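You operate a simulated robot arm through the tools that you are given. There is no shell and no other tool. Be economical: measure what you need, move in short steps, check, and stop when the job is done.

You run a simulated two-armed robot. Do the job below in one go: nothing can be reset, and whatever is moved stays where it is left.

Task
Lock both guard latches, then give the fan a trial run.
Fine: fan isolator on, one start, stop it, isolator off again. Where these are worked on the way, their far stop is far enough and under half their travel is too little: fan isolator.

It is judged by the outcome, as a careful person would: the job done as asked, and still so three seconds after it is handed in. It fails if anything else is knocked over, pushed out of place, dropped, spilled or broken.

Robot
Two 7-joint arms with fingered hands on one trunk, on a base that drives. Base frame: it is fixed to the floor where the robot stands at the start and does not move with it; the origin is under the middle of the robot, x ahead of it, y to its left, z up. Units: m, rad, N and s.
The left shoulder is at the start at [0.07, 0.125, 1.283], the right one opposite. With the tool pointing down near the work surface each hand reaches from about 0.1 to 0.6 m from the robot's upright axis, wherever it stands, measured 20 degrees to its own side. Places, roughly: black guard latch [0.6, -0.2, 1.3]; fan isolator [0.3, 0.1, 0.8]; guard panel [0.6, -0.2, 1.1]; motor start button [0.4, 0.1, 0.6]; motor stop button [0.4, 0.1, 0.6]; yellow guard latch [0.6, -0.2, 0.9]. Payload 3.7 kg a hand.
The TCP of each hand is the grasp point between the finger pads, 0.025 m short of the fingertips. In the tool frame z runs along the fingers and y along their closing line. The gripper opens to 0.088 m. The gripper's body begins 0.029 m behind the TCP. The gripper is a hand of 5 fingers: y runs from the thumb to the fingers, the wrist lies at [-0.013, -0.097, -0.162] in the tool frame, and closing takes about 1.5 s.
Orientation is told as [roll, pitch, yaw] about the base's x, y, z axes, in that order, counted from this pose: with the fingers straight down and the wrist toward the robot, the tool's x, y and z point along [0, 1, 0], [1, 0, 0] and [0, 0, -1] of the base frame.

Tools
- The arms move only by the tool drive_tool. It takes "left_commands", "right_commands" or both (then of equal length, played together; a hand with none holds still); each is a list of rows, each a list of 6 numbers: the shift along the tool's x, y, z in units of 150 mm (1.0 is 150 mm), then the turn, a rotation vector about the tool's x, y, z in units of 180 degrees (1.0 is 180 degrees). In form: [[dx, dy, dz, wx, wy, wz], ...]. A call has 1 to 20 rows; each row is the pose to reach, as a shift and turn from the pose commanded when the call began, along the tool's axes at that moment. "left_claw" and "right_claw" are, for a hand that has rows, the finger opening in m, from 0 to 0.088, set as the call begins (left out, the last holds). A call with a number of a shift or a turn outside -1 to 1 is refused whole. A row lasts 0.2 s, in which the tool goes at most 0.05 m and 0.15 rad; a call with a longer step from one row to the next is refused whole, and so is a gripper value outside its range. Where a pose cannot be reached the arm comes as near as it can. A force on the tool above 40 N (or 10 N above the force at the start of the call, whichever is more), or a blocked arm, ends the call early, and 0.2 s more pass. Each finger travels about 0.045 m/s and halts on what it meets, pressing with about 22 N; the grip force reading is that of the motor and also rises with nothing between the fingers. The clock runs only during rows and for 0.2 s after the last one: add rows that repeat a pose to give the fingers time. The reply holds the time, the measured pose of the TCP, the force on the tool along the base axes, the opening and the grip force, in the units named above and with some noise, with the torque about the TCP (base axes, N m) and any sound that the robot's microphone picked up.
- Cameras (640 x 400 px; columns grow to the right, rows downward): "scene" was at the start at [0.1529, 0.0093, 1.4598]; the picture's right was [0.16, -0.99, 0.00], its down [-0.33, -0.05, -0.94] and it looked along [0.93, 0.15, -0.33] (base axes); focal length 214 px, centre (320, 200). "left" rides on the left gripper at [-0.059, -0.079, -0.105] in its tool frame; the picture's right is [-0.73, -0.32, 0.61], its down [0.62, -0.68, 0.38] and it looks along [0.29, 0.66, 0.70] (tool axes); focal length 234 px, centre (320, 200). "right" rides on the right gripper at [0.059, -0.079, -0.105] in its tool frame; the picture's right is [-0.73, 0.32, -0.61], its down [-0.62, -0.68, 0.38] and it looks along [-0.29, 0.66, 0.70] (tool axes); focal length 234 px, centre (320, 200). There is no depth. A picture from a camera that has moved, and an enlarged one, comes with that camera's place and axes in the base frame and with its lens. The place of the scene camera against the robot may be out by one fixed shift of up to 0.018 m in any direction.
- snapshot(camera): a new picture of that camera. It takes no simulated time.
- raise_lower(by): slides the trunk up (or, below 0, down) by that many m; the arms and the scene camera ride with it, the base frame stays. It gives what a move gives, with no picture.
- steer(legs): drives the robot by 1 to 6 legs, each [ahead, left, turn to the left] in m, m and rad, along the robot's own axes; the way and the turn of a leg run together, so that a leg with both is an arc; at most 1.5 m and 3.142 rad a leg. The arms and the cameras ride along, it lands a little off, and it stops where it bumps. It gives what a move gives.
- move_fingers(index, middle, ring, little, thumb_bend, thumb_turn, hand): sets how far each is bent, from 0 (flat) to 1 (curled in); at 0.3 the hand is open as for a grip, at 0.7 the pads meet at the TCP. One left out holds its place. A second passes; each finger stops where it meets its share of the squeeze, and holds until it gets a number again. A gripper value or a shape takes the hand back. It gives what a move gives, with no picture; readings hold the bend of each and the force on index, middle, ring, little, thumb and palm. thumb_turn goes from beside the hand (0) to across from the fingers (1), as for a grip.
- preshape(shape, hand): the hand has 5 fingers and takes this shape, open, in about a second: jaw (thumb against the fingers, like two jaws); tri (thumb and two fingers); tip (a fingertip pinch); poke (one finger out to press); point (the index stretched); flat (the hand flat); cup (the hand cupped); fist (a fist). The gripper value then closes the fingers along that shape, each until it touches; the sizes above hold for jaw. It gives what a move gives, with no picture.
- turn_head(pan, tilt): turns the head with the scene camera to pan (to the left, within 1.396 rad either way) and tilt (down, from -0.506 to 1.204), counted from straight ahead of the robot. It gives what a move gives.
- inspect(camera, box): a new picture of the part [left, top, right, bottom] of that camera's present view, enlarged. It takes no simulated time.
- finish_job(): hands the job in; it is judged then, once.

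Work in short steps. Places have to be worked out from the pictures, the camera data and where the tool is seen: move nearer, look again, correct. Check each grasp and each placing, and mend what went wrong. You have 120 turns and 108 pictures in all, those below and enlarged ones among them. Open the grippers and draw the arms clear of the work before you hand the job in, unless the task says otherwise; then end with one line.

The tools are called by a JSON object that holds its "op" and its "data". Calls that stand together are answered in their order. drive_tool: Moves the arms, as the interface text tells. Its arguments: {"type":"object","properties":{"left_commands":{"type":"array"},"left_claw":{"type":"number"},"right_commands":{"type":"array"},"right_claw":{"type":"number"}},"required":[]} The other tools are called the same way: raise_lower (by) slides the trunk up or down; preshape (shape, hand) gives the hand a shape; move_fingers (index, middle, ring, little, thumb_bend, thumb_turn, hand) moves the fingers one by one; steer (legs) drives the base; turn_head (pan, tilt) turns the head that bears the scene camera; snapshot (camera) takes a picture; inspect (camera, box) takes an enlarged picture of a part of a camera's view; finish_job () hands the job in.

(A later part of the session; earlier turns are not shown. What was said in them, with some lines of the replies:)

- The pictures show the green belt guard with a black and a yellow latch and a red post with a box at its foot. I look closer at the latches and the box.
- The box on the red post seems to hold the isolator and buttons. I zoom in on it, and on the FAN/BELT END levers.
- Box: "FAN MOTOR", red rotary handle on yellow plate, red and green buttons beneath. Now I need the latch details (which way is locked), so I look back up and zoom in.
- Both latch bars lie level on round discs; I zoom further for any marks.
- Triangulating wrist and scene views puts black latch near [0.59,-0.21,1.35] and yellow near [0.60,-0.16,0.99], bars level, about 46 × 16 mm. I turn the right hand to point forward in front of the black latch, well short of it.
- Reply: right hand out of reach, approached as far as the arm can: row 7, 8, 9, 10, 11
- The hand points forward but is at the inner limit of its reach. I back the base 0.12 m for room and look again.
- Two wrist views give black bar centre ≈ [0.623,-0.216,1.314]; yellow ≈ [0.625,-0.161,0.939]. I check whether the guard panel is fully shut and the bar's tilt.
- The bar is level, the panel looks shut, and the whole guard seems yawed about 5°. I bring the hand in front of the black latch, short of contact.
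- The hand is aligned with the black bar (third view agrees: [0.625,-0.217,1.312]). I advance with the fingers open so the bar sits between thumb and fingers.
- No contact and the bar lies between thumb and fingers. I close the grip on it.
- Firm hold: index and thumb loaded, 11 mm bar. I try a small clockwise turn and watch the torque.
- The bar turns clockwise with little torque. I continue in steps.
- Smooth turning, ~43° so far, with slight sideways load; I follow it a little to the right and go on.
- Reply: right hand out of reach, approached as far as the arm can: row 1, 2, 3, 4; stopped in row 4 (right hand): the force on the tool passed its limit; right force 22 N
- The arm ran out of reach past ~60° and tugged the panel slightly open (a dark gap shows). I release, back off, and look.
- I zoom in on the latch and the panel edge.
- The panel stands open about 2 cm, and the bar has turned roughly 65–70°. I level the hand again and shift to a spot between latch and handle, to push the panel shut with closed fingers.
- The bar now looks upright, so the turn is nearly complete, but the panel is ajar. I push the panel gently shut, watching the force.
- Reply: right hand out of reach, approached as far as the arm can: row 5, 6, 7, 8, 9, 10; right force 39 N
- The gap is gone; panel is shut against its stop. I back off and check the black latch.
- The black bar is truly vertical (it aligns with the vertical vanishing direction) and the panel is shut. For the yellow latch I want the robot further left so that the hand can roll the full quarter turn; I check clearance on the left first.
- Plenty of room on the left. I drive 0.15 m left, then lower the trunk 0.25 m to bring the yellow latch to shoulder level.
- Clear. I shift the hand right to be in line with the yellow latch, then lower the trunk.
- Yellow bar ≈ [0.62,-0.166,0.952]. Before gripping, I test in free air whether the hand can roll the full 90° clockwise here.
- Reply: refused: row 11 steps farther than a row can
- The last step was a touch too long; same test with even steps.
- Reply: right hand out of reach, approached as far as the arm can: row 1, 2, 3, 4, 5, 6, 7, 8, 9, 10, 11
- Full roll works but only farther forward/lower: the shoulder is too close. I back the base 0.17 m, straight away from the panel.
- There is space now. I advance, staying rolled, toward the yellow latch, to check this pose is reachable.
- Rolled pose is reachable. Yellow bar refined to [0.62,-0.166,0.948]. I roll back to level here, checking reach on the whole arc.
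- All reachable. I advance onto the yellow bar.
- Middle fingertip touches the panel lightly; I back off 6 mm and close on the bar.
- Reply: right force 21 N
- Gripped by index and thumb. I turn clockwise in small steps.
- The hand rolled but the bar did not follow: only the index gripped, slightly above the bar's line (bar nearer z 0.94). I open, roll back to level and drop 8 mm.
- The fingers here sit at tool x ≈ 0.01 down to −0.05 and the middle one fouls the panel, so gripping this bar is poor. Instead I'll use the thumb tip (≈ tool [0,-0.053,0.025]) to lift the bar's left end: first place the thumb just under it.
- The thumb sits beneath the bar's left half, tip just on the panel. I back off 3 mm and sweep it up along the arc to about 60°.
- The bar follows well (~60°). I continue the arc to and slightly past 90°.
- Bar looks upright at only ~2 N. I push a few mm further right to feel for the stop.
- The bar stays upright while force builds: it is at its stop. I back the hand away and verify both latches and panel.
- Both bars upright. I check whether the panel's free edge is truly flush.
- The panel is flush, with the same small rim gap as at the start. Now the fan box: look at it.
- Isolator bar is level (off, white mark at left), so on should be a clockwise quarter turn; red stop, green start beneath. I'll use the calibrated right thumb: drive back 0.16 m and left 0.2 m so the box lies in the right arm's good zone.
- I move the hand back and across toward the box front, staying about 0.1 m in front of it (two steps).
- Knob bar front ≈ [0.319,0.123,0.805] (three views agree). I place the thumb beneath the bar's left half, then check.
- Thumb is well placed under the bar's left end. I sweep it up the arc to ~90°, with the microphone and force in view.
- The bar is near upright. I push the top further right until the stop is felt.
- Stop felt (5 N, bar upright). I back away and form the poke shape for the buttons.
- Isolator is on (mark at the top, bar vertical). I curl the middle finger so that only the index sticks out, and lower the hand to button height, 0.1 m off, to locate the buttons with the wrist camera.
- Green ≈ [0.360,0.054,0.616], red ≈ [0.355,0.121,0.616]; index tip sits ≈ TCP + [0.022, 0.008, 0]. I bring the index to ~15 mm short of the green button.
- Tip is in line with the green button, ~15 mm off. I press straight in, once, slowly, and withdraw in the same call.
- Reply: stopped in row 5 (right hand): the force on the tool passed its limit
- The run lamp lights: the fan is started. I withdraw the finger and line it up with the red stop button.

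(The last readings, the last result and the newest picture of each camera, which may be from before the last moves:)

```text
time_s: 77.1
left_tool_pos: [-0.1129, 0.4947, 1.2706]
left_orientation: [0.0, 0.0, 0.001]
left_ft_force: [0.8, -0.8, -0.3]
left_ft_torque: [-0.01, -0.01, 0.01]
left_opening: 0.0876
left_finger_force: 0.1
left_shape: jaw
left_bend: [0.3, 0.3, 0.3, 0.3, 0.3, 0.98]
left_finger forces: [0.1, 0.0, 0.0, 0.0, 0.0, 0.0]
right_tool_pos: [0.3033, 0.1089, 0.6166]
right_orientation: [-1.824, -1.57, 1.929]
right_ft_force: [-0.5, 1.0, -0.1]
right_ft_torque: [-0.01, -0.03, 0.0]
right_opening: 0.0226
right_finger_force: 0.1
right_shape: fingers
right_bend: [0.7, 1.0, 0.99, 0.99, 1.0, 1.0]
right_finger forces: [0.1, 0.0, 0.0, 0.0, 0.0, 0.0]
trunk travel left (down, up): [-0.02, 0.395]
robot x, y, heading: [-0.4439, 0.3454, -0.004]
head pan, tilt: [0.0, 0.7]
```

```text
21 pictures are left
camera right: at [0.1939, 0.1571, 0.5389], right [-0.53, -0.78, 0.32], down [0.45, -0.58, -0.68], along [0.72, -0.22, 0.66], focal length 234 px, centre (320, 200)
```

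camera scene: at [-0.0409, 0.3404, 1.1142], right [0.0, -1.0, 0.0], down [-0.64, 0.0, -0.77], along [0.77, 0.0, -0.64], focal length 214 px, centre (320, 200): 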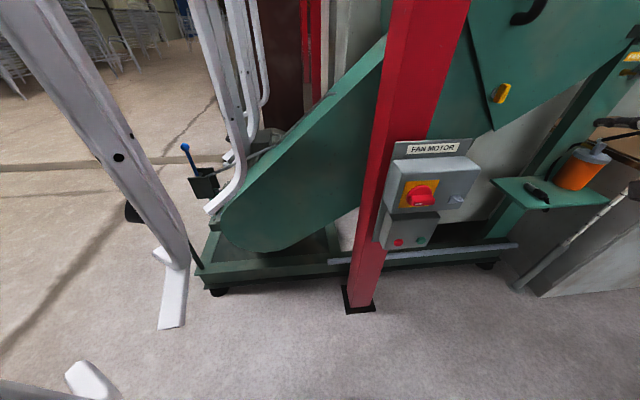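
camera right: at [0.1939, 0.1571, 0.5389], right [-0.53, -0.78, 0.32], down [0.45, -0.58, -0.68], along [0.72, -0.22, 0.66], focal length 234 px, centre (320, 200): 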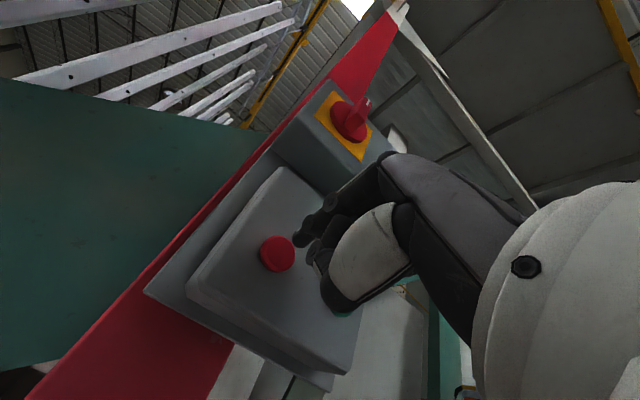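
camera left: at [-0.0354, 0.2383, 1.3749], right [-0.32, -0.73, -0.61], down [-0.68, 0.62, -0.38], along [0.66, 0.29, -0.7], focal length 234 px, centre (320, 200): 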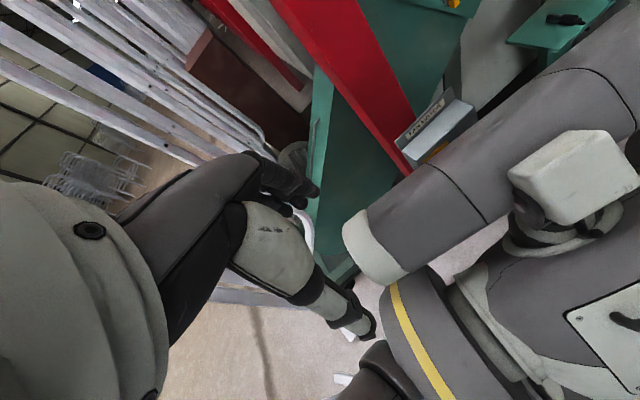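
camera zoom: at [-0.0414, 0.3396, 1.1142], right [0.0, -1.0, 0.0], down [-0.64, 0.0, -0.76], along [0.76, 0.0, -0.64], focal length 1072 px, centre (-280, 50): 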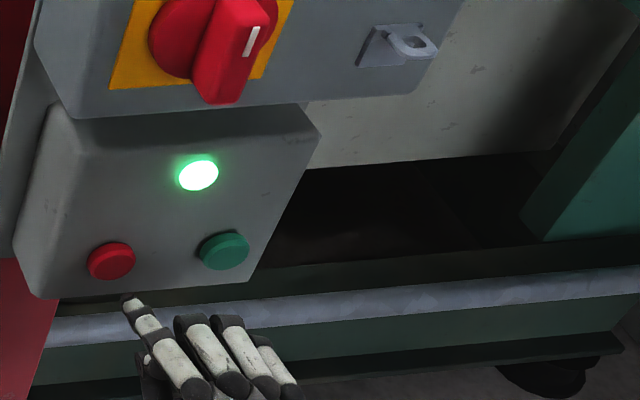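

Fan is running (lamp steady). Aligned with the red button; I let it run another moment and press stop.

{"op": "drive_tool", "data": {"right_commands": [[0, 0, 0, 0, 0, 0], [0, 0, 0, 0, 0, 0], [0, 0, 0, 0, 0, 0], [0, 0, 0, 0, 0, 0], [0, 0, 0, 0, 0, 0], [0, 0, 0, 0, 0, 0], [-0.005, 0, 0.08, 0, 0, 0], [-0.01, 0, 0.15, 0, 0, 0], [-0.012, 0, 0.19, 0, 0, 0], [-0.015, 0, 0.22, 0, 0, 0], [-0.016, 0, 0.25, 0, 0, 0], [-0.017, 0, 0.27, 0, 0, 0], [-0.018, 0, 0.285, 0, 0, 0]]}}

{"op": "inspect", "data": {"camera": "scene", "box": [390, 190, 490, 270]}}

```text
time_s: 79.5
left_tool_pos: [-0.1157, 0.4947, 1.2715]
left_orientation: [-0.002, -0.004, -0.002]
left_ft_force: [-0.8, 0.1, 0.1]
left_ft_torque: [0.04, 0.01, 0.01]
left_opening: 0.0876
left_finger_force: 0.0
left_shape: jaw
left_bend: [0.3, 0.3, 0.3, 0.3, 0.3, 0.98]
left_finger forces: [0.0, 0.0, 0.0, 0.0, 0.0, 0.1]
right_tool_pos: [0.3335, 0.1104, 0.6169]
right_orientation: [-2.883, -1.562, 2.99]
right_ft_force: [-11.9, -1.2, 1.1]
right_ft_torque: [-0.05, 0.32, -0.09]
right_opening: 0.0188
right_finger_force: 5.3
right_shape: fingers
right_bend: [0.7, 1.0, 0.99, 0.99, 1.0, 1.0]
right_finger forces: [9.4, 0.1, 0.0, 0.0, 0.0, 0.1]
trunk travel left (down, up): [-0.02, 0.395]
robot x, y, heading: [-0.4469, 0.3496, -0.003]
head pan, tilt: [0.0, 0.7]
stopped in row 11 (right hand): the force on the tool passed its limit (the readings are from after the stop); the commanded pose is now the measured one
```

```text
5.00 times, centred on (440, 230) of scene
camera zoom: at [-0.0444, 0.3388, 1.1149], right [0.0, -1.0, 0.0], down [-0.64, 0.0, -0.77], along [0.77, 0.0, -0.64], focal length 1072 px, centre (-280, 50)
```

zoom: 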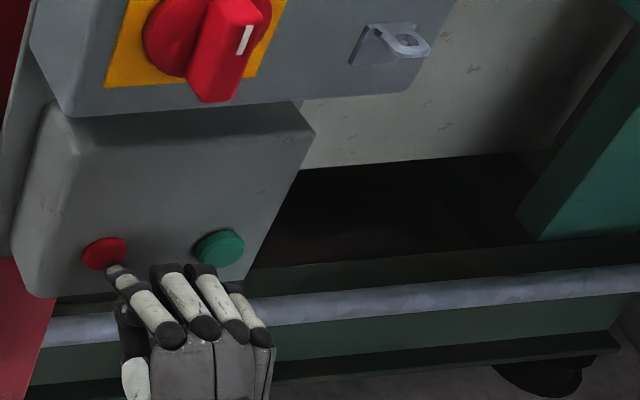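

Lamp out: the fan is stopped. Now isolator off: I withdraw, rise to the knob, with the index to the right of the bar's upper end.

{"op": "drive_tool", "data": {"right_commands": [[0, 0, -0.2, 0, 0, 0], [0, 0, -0.45, 0, 0, 0], [0, 0.05, -0.7, 0, 0, 0], [0, 0.3, -0.75, 0, 0, 0], [0, 0.6, -0.75, 0, 0, 0], [0, 0.85, -0.75, 0, 0, 0], [0, 1.0, -0.75, 0, 0, 0]]}}

{"op": "drive_tool", "data": {"right_commands": [[-0.08, 0.2, 0, 0, 0, 0], [-0.151, 0.367, 0.1, 0, 0, 0], [-0.151, 0.367, 0.25, 0, 0, 0], [-0.151, 0.367, 0.35, 0, 0, 0], [-0.151, 0.367, 0.35, 0, 0, 0]]}}

{"op": "inspect", "data": {"camera": "scene", "box": [380, 150, 480, 250]}}

{"op": "snapshot", "data": {"camera": "right"}}

```text
time_s: 81.1
left_tool_pos: [-0.112, 0.4936, 1.2709]
left_orientation: [-0.001, 0.001, 0.0]
left_ft_force: [-0.5, -0.9, 0.2]
left_ft_torque: [0.0, -0.03, 0.0]
left_opening: 0.0878
left_finger_force: 0.0
left_shape: jaw
left_bend: [0.3, 0.3, 0.3, 0.3, 0.3, 0.98]
left_finger forces: [0.1, 0.0, 0.0, 0.1, 0.0, 0.0]
right_tool_pos: [0.2252, 0.0977, 0.7667]
right_orientation: [-2.723, -1.567, 2.831]
right_ft_force: [0.2, 0.3, 0.0]
right_ft_torque: [0.0, -0.02, 0.0]
right_opening: 0.0227
right_finger_force: 0.0
right_shape: fingers
right_bend: [0.7, 1.0, 0.99, 0.99, 1.0, 1.0]
right_finger forces: [0.0, 0.0, 0.1, 0.0, 0.1, 0.0]
trunk travel left (down, up): [-0.02, 0.395]
robot x, y, heading: [-0.4479, 0.3413, -0.009]
head pan, tilt: [0.0, 0.7]
```

```text
time_s: 82.3
left_tool_pos: [-0.1134, 0.4943, 1.27]
left_orientation: [-0.003, 0.0, -0.002]
left_ft_force: [0.0, -0.1, -0.3]
left_ft_torque: [0.0, 0.02, -0.01]
left_opening: 0.0879
left_finger_force: 0.1
left_shape: jaw
left_bend: [0.3, 0.3, 0.3, 0.3, 0.3, 0.98]
left_finger forces: [0.0, 0.0, 0.1, 0.0, 0.0, 0.0]
right_tool_pos: [0.28, 0.0808, 0.821]
right_orientation: [-2.774, -1.566, 2.879]
right_ft_force: [-0.4, 0.7, -0.1]
right_ft_torque: [0.03, 0.01, -0.02]
right_opening: 0.0226
right_finger_force: 0.1
right_shape: fingers
right_bend: [0.7, 1.0, 0.99, 0.99, 1.0, 1.0]
right_finger forces: [0.0, 0.1, 0.0, 0.0, 0.1, 0.1]
trunk travel left (down, up): [-0.02, 0.395]
robot x, y, heading: [-0.4478, 0.3501, -0.0]
head pan, tilt: [0.0, 0.7]
```

```text
4.00 times, centred on (430, 200) of scene
camera zoom: at [-0.042, 0.3394, 1.1142], right [0.0, -1.0, 0.0], down [-0.64, 0.0, -0.76], along [0.76, 0.0, -0.64], focal length 858 px, centre (-120, 200)
```

zoom: 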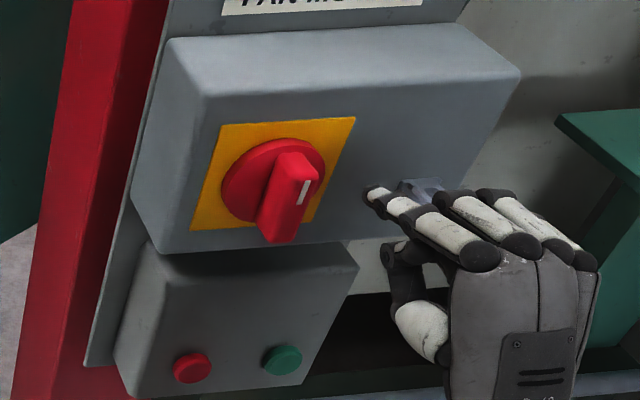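

```text
18 pictures are left
camera right: at [0.1707, 0.1285, 0.7433], right [-0.53, -0.79, 0.32], down [0.45, -0.58, -0.68], along [0.72, -0.21, 0.66], focal length 234 px, centre (320, 200)
```

right: 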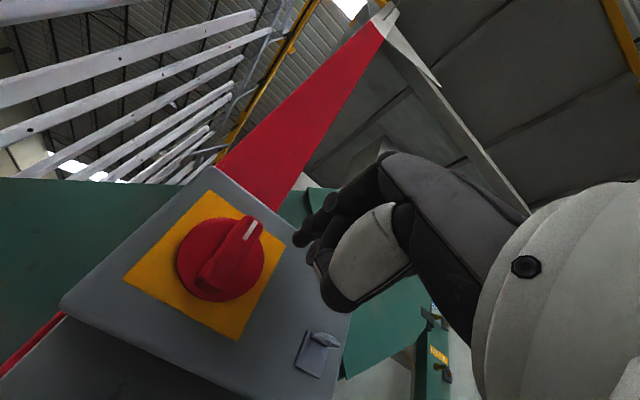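

Index is right of the bar's top end. I advance it and sweep left along the arc, turning the bar counter-clockwise toward level.

{"op": "drive_tool", "data": {"right_commands": [[0, 0, 0.1, 0, 0, 0], [0, 0, 0.19, 0, 0, 0], [0.067, 0.007, 0.19, 0, 0, 0], [0.1, 0.032, 0.19, 0, 0, 0], [0.139, 0.048, 0.19, 0, 0, 0], [0.18, 0.053, 0.19, 0, 0, 0], [0.221, 0.048, 0.19, 0, 0, 0], [0.26, 0.032, 0.19, 0, 0, 0], [0.293, 0.007, 0.19, 0, 0, 0], [0.293, 0.007, 0.19, 0, 0, 0]]}}

{"op": "inspect", "data": {"camera": "scene", "box": [380, 150, 480, 250]}}

```text
time_s: 84.5
left_tool_pos: [-0.1128, 0.4948, 1.2703]
left_orientation: [-0.002, 0.0, -0.002]
left_ft_force: [0.2, 0.1, 0.6]
left_ft_torque: [0.02, -0.02, 0.01]
left_opening: 0.0876
left_finger_force: 0.1
left_shape: jaw
left_bend: [0.3, 0.3, 0.3, 0.3, 0.3, 0.98]
left_finger forces: [0.0, 0.1, 0.1, 0.0, 0.0, 0.0]
right_tool_pos: [0.3022, 0.1296, 0.8242]
right_orientation: [-2.824, -1.562, 2.929]
right_ft_force: [0.1, 0.6, 0.5]
right_ft_torque: [0.04, -0.01, 0.0]
right_opening: 0.0233
right_finger_force: 0.0
right_shape: fingers
right_bend: [0.7, 1.0, 0.99, 0.99, 1.0, 1.0]
right_finger forces: [0.6, 0.0, 0.0, 0.0, 0.1, 0.0]
trunk travel left (down, up): [-0.02, 0.395]
robot x, y, heading: [-0.4459, 0.346, -0.006]
head pan, tilt: [0.0, 0.7]
```

```text
4.00 times, centred on (430, 200) of scene
camera zoom: at [-0.042, 0.3394, 1.1143], right [0.0, -1.0, 0.0], down [-0.64, 0.0, -0.77], along [0.77, 0.0, -0.64], focal length 858 px, centre (-120, 200)
```

zoom: 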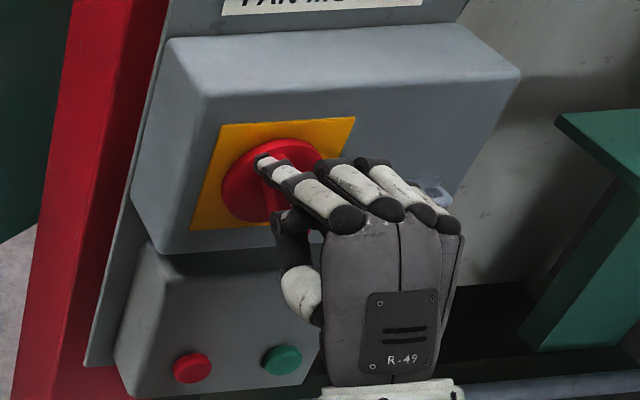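

The bar is mostly hidden; I look from the wrist camera.

{"op": "inspect", "data": {"camera": "right", "box": [130, 150, 390, 350]}}

```text
2.00 times, centred on (260, 250) of right
camera zoom: at [0.1929, 0.1774, 0.745], right [-0.53, -0.79, 0.32], down [0.45, -0.58, -0.68], along [0.72, -0.21, 0.66], focal length 468 px, centre (440, 100)
```

zoom: 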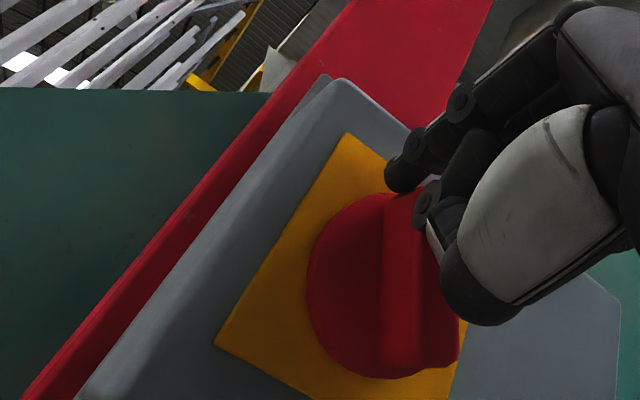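

The bar is about half-way (θ≈45°) and the finger slid onto its end: the pivot is lower than I took (z≈0.797). I retract, go back to the bar's upper side nearer the pivot, and sweep again.

{"op": "drive_tool", "data": {"right_commands": [[0, 0.02, -0.12, 0, 0, 0], [0, 0.03, -0.22, 0, 0, 0], [-0.1, 0.03, -0.22, 0, 0, 0], [-0.2, 0.02, -0.22, 0, 0, 0], [-0.2, 0.01, -0.1, 0, 0, 0], [-0.2, 0.007, 0.02, 0, 0, 0], [-0.146, -0.039, 0.02, 0, 0, 0], [-0.101, -0.039, 0.02, 0, 0, 0], [-0.065, -0.048, 0.02, 0, 0, 0], [-0.033, -0.067, 0.02, 0, 0, 0], [-0.019, -0.08, 0.02, 0, 0, 0], [-0.019, -0.08, 0.02, 0, 0, 0]]}}

{"op": "inspect", "data": {"camera": "right", "box": [130, 150, 390, 350]}}

```text
time_s: 87.1
left_tool_pos: [-0.1136, 0.4942, 1.2696]
left_orientation: [-0.002, 0.001, 0.001]
left_ft_force: [-0.2, 0.0, 0.0]
left_ft_torque: [-0.01, 0.0, 0.02]
left_opening: 0.0877
left_finger_force: 0.0
left_shape: jaw
left_bend: [0.3, 0.3, 0.3, 0.3, 0.3, 0.98]
left_finger forces: [0.0, 0.0, 0.0, 0.0, 0.0, 0.0]
right_tool_pos: [0.3069, 0.1269, 0.8116]
right_orientation: [-2.839, -1.563, 2.943]
right_ft_force: [-0.3, -1.1, 1.4]
right_ft_torque: [0.02, -0.02, -0.03]
right_opening: 0.0235
right_finger_force: 0.7
right_shape: fingers
right_bend: [0.7, 1.0, 0.99, 0.99, 1.0, 1.0]
right_finger forces: [1.4, 0.1, 0.0, 0.0, 0.0, 0.0]
trunk travel left (down, up): [-0.02, 0.395]
robot x, y, heading: [-0.4491, 0.3467, -0.003]
head pan, tilt: [0.0, 0.7]
```

```text
2.00 times, centred on (260, 250) of right
camera zoom: at [0.1966, 0.1737, 0.733], right [-0.53, -0.79, 0.32], down [0.45, -0.58, -0.68], along [0.72, -0.21, 0.66], focal length 468 px, centre (440, 100)
```

zoom: 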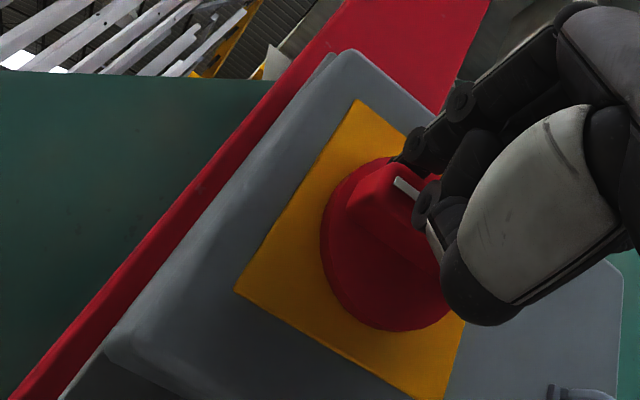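

The bar is nearly level, perhaps 10° left. I press the left end further down until the stop is felt.

{"op": "drive_tool", "data": {"right_commands": [[0.01, -0.02, 0, 0, 0, 0], [0.01, -0.04, 0, 0, 0, 0], [0.01, -0.06, 0, 0, 0, 0], [0.01, -0.075, 0, 0, 0, 0], [0.01, -0.075, 0, 0, 0, 0]]}}

{"op": "inspect", "data": {"camera": "right", "box": [130, 150, 390, 350]}}

```text
time_s: 88.3
left_tool_pos: [-0.1134, 0.4948, 1.2705]
left_orientation: [-0.001, -0.002, -0.003]
left_ft_force: [0.4, -0.3, 0.1]
left_ft_torque: [0.02, 0.01, 0.01]
left_opening: 0.0878
left_finger_force: 0.0
left_shape: jaw
left_bend: [0.3, 0.3, 0.3, 0.3, 0.3, 0.98]
left_finger forces: [0.1, 0.0, 0.0, 0.0, 0.0, 0.1]
right_tool_pos: [0.3047, 0.1263, 0.802]
right_orientation: [-2.948, -1.562, 3.054]
right_ft_force: [-4.5, -6.0, 9.4]
right_ft_torque: [0.16, -0.18, -0.11]
right_opening: 0.027
right_finger_force: 5.4
right_shape: fingers
right_bend: [0.7, 1.0, 0.99, 0.99, 1.0, 1.0]
right_finger forces: [10.3, 0.1, 0.0, 0.1, 0.0, 0.0]
trunk travel left (down, up): [-0.02, 0.395]
robot x, y, heading: [-0.4498, 0.3462, 0.001]
head pan, tilt: [0.0, 0.7]
```

```text
2.00 times, centred on (260, 250) of right
camera zoom: at [0.1957, 0.1747, 0.7235], right [-0.53, -0.79, 0.32], down [0.45, -0.58, -0.68], along [0.72, -0.21, 0.66], focal length 468 px, centre (440, 100)
```

zoom: 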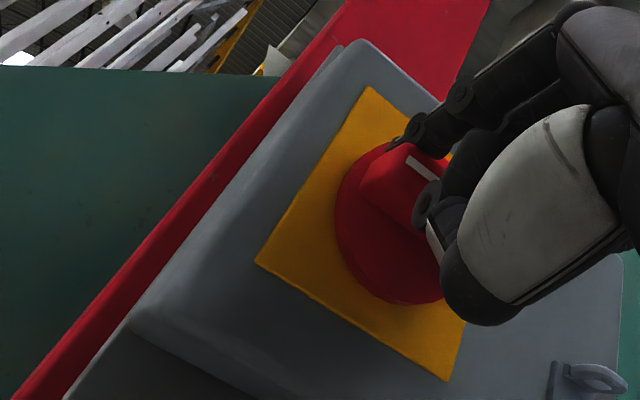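

Force has built to ~10 N and the bar is parallel to the plate edge: off stop. I withdraw and verify.

{"op": "drive_tool", "data": {"right_commands": [[0, 0.05, 0, 0, 0, 0], [0, 0.07, -0.15, 0, 0, 0], [0, 0.07, -0.4, 0, 0, 0], [0, 0.07, -0.7, 0, 0, 0], [-0.2, 0.07, -0.9, 0, 0, 0], [-0.45, 0.07, -1.0, 0, 0, 0], [-0.7, 0.07, -1.0, 0, 0, 0], [-1.0, 0.07, -1.0, 0, 0, 0]]}}

{"op": "inspect", "data": {"camera": "scene", "box": [370, 130, 490, 260]}}

{"op": "snapshot", "data": {"camera": "scene"}}

```text
time_s: 90.1
left_tool_pos: [-0.1119, 0.4943, 1.2696]
left_orientation: [-0.001, -0.001, -0.003]
left_ft_force: [-0.5, -0.7, -0.5]
left_ft_torque: [-0.01, -0.01, 0.0]
left_opening: 0.0875
left_finger_force: 0.0
left_shape: jaw
left_bend: [0.3, 0.3, 0.3, 0.3, 0.3, 0.98]
left_finger forces: [0.0, 0.0, 0.2, 0.1, 0.1, 0.1]
right_tool_pos: [0.1722, -0.038, 0.8103]
right_orientation: [-2.835, -1.563, 2.941]
right_ft_force: [-1.3, -0.4, 0.4]
right_ft_torque: [-0.04, 0.01, -0.04]
right_opening: 0.0225
right_finger_force: 0.0
right_shape: fingers
right_bend: [0.7, 1.0, 0.99, 0.99, 1.0, 1.0]
right_finger forces: [0.0, 0.0, 0.0, 0.1, 0.0, 0.1]
trunk travel left (down, up): [-0.02, 0.395]
robot x, y, heading: [-0.4478, 0.3426, -0.007]
head pan, tilt: [0.0, 0.7]
```

```text
3.08 times, centred on (430, 195) of scene
camera zoom: at [-0.0419, 0.3391, 1.1142], right [0.0, -1.0, 0.0], down [-0.64, 0.0, -0.76], along [0.76, 0.0, -0.64], focal length 660 px, centre (-18, 215)
```

zoom: 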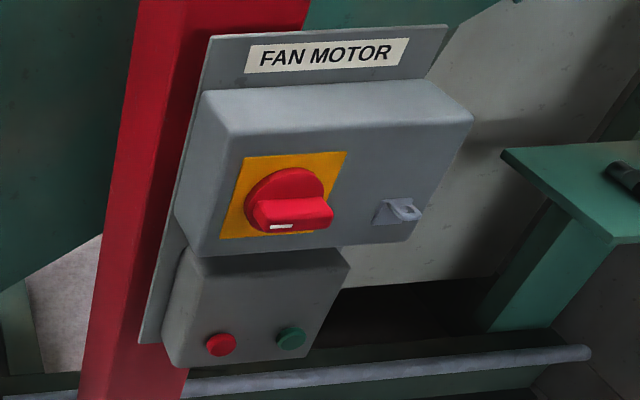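

```text
12 pictures are left
camera scene: at [-0.0419, 0.3391, 1.1142], right [0.0, -1.0, 0.0], down [-0.64, 0.0, -0.76], along [0.76, 0.0, -0.64], focal length 214 px, centre (320, 200)
```

scene: 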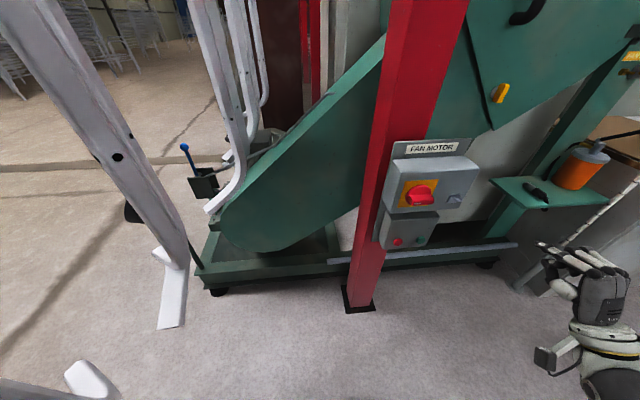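

The isolator is back to its starting look, the lamp is off. I open the right hand and take a last look at both latches.

{"op": "preshape", "data": {"hand": "right", "shape": "jaw"}}

{"op": "turn_head", "data": {"pan": -0.5, "tilt": 0.15}}

{"op": "inspect", "data": {"camera": "scene", "box": [180, 60, 460, 300]}}

```text
time_s: 91.0
left_tool_pos: [-0.1134, 0.4958, 1.2701]
left_orientation: [-0.004, -0.001, -0.002]
left_ft_force: [-0.3, 0.4, 0.4]
left_ft_torque: [0.03, 0.0, 0.01]
left_opening: 0.0877
left_finger_force: 0.0
left_shape: jaw
left_bend: [0.3, 0.3, 0.3, 0.3, 0.3, 0.98]
left_finger forces: [0.0, 0.1, 0.0, 0.0, 0.1, 0.1]
right_tool_pos: [0.1732, -0.0372, 0.8112]
right_orientation: [-2.801, -1.563, 2.908]
right_ft_force: [0.1, 0.6, -0.2]
right_ft_torque: [0.02, -0.01, -0.01]
right_opening: 0.0876
right_finger_force: 0.1
right_shape: jaw
right_bend: [0.3, 0.3, 0.3, 0.3, 0.3, 0.98]
right_finger forces: [0.0, 0.1, 0.0, 0.1, 0.0, 0.0]
trunk travel left (down, up): [-0.02, 0.395]
robot x, y, heading: [-0.4487, 0.3434, -0.003]
head pan, tilt: [0.0, 0.7]
```

```text
time_s: 92.0
left_tool_pos: [-0.1131, 0.4946, 1.2702]
left_orientation: [-0.001, 0.0, -0.001]
left_ft_force: [-0.4, 0.0, -0.3]
left_ft_torque: [-0.01, 0.0, 0.0]
left_opening: 0.0877
left_finger_force: 0.0
left_shape: jaw
left_bend: [0.3, 0.3, 0.3, 0.3, 0.3, 0.98]
left_finger forces: [0.0, 0.0, 0.1, 0.0, 0.0, 0.0]
right_tool_pos: [0.173, -0.0375, 0.8112]
right_orientation: [-2.807, -1.566, 2.915]
right_ft_force: [-0.1, -0.5, 0.5]
right_ft_torque: [-0.03, 0.01, 0.0]
right_opening: 0.088
right_finger_force: 0.1
right_shape: jaw
right_bend: [0.3, 0.3, 0.3, 0.3, 0.3, 0.98]
right_finger forces: [0.0, 0.0, 0.0, 0.1, 0.0, 0.0]
trunk travel left (down, up): [-0.02, 0.395]
robot x, y, heading: [-0.4486, 0.3463, -0.001]
head pan, tilt: [-0.499, 0.15]
```

```text
1.67 times, centred on (320, 180) of scene
camera zoom: at [-0.0456, 0.2951, 1.1642], right [-0.48, -0.88, 0.0], down [-0.13, 0.07, -0.99], along [0.87, -0.47, -0.15], focal length 358 px, centre (320, 233)
```

zoom: 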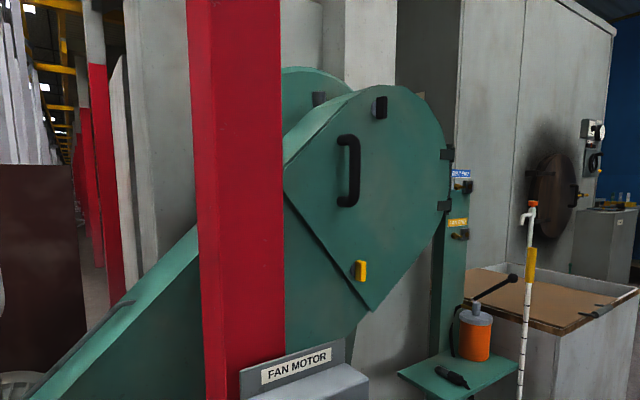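

Both latches are upright, the panel is shut, the isolator is off, the fan is stopped, and the hands are open and clear. I hand in.

{"op": "finish_job", "data": {}}

```text
The job is handed in.
```

Both guard latches are turned to the vertical position with the panel shut. The fan isolator went on, the fan started once and ran about 4 s, then I stopped it and turned the isolator back off. I took vertical as locked because the yellow latch hit its stop there. I did not feel the black one's stop or pull-test the panel. The panel came open about 2 cm while I was turning the black latch; I pushed it shut before locking the yellow one.
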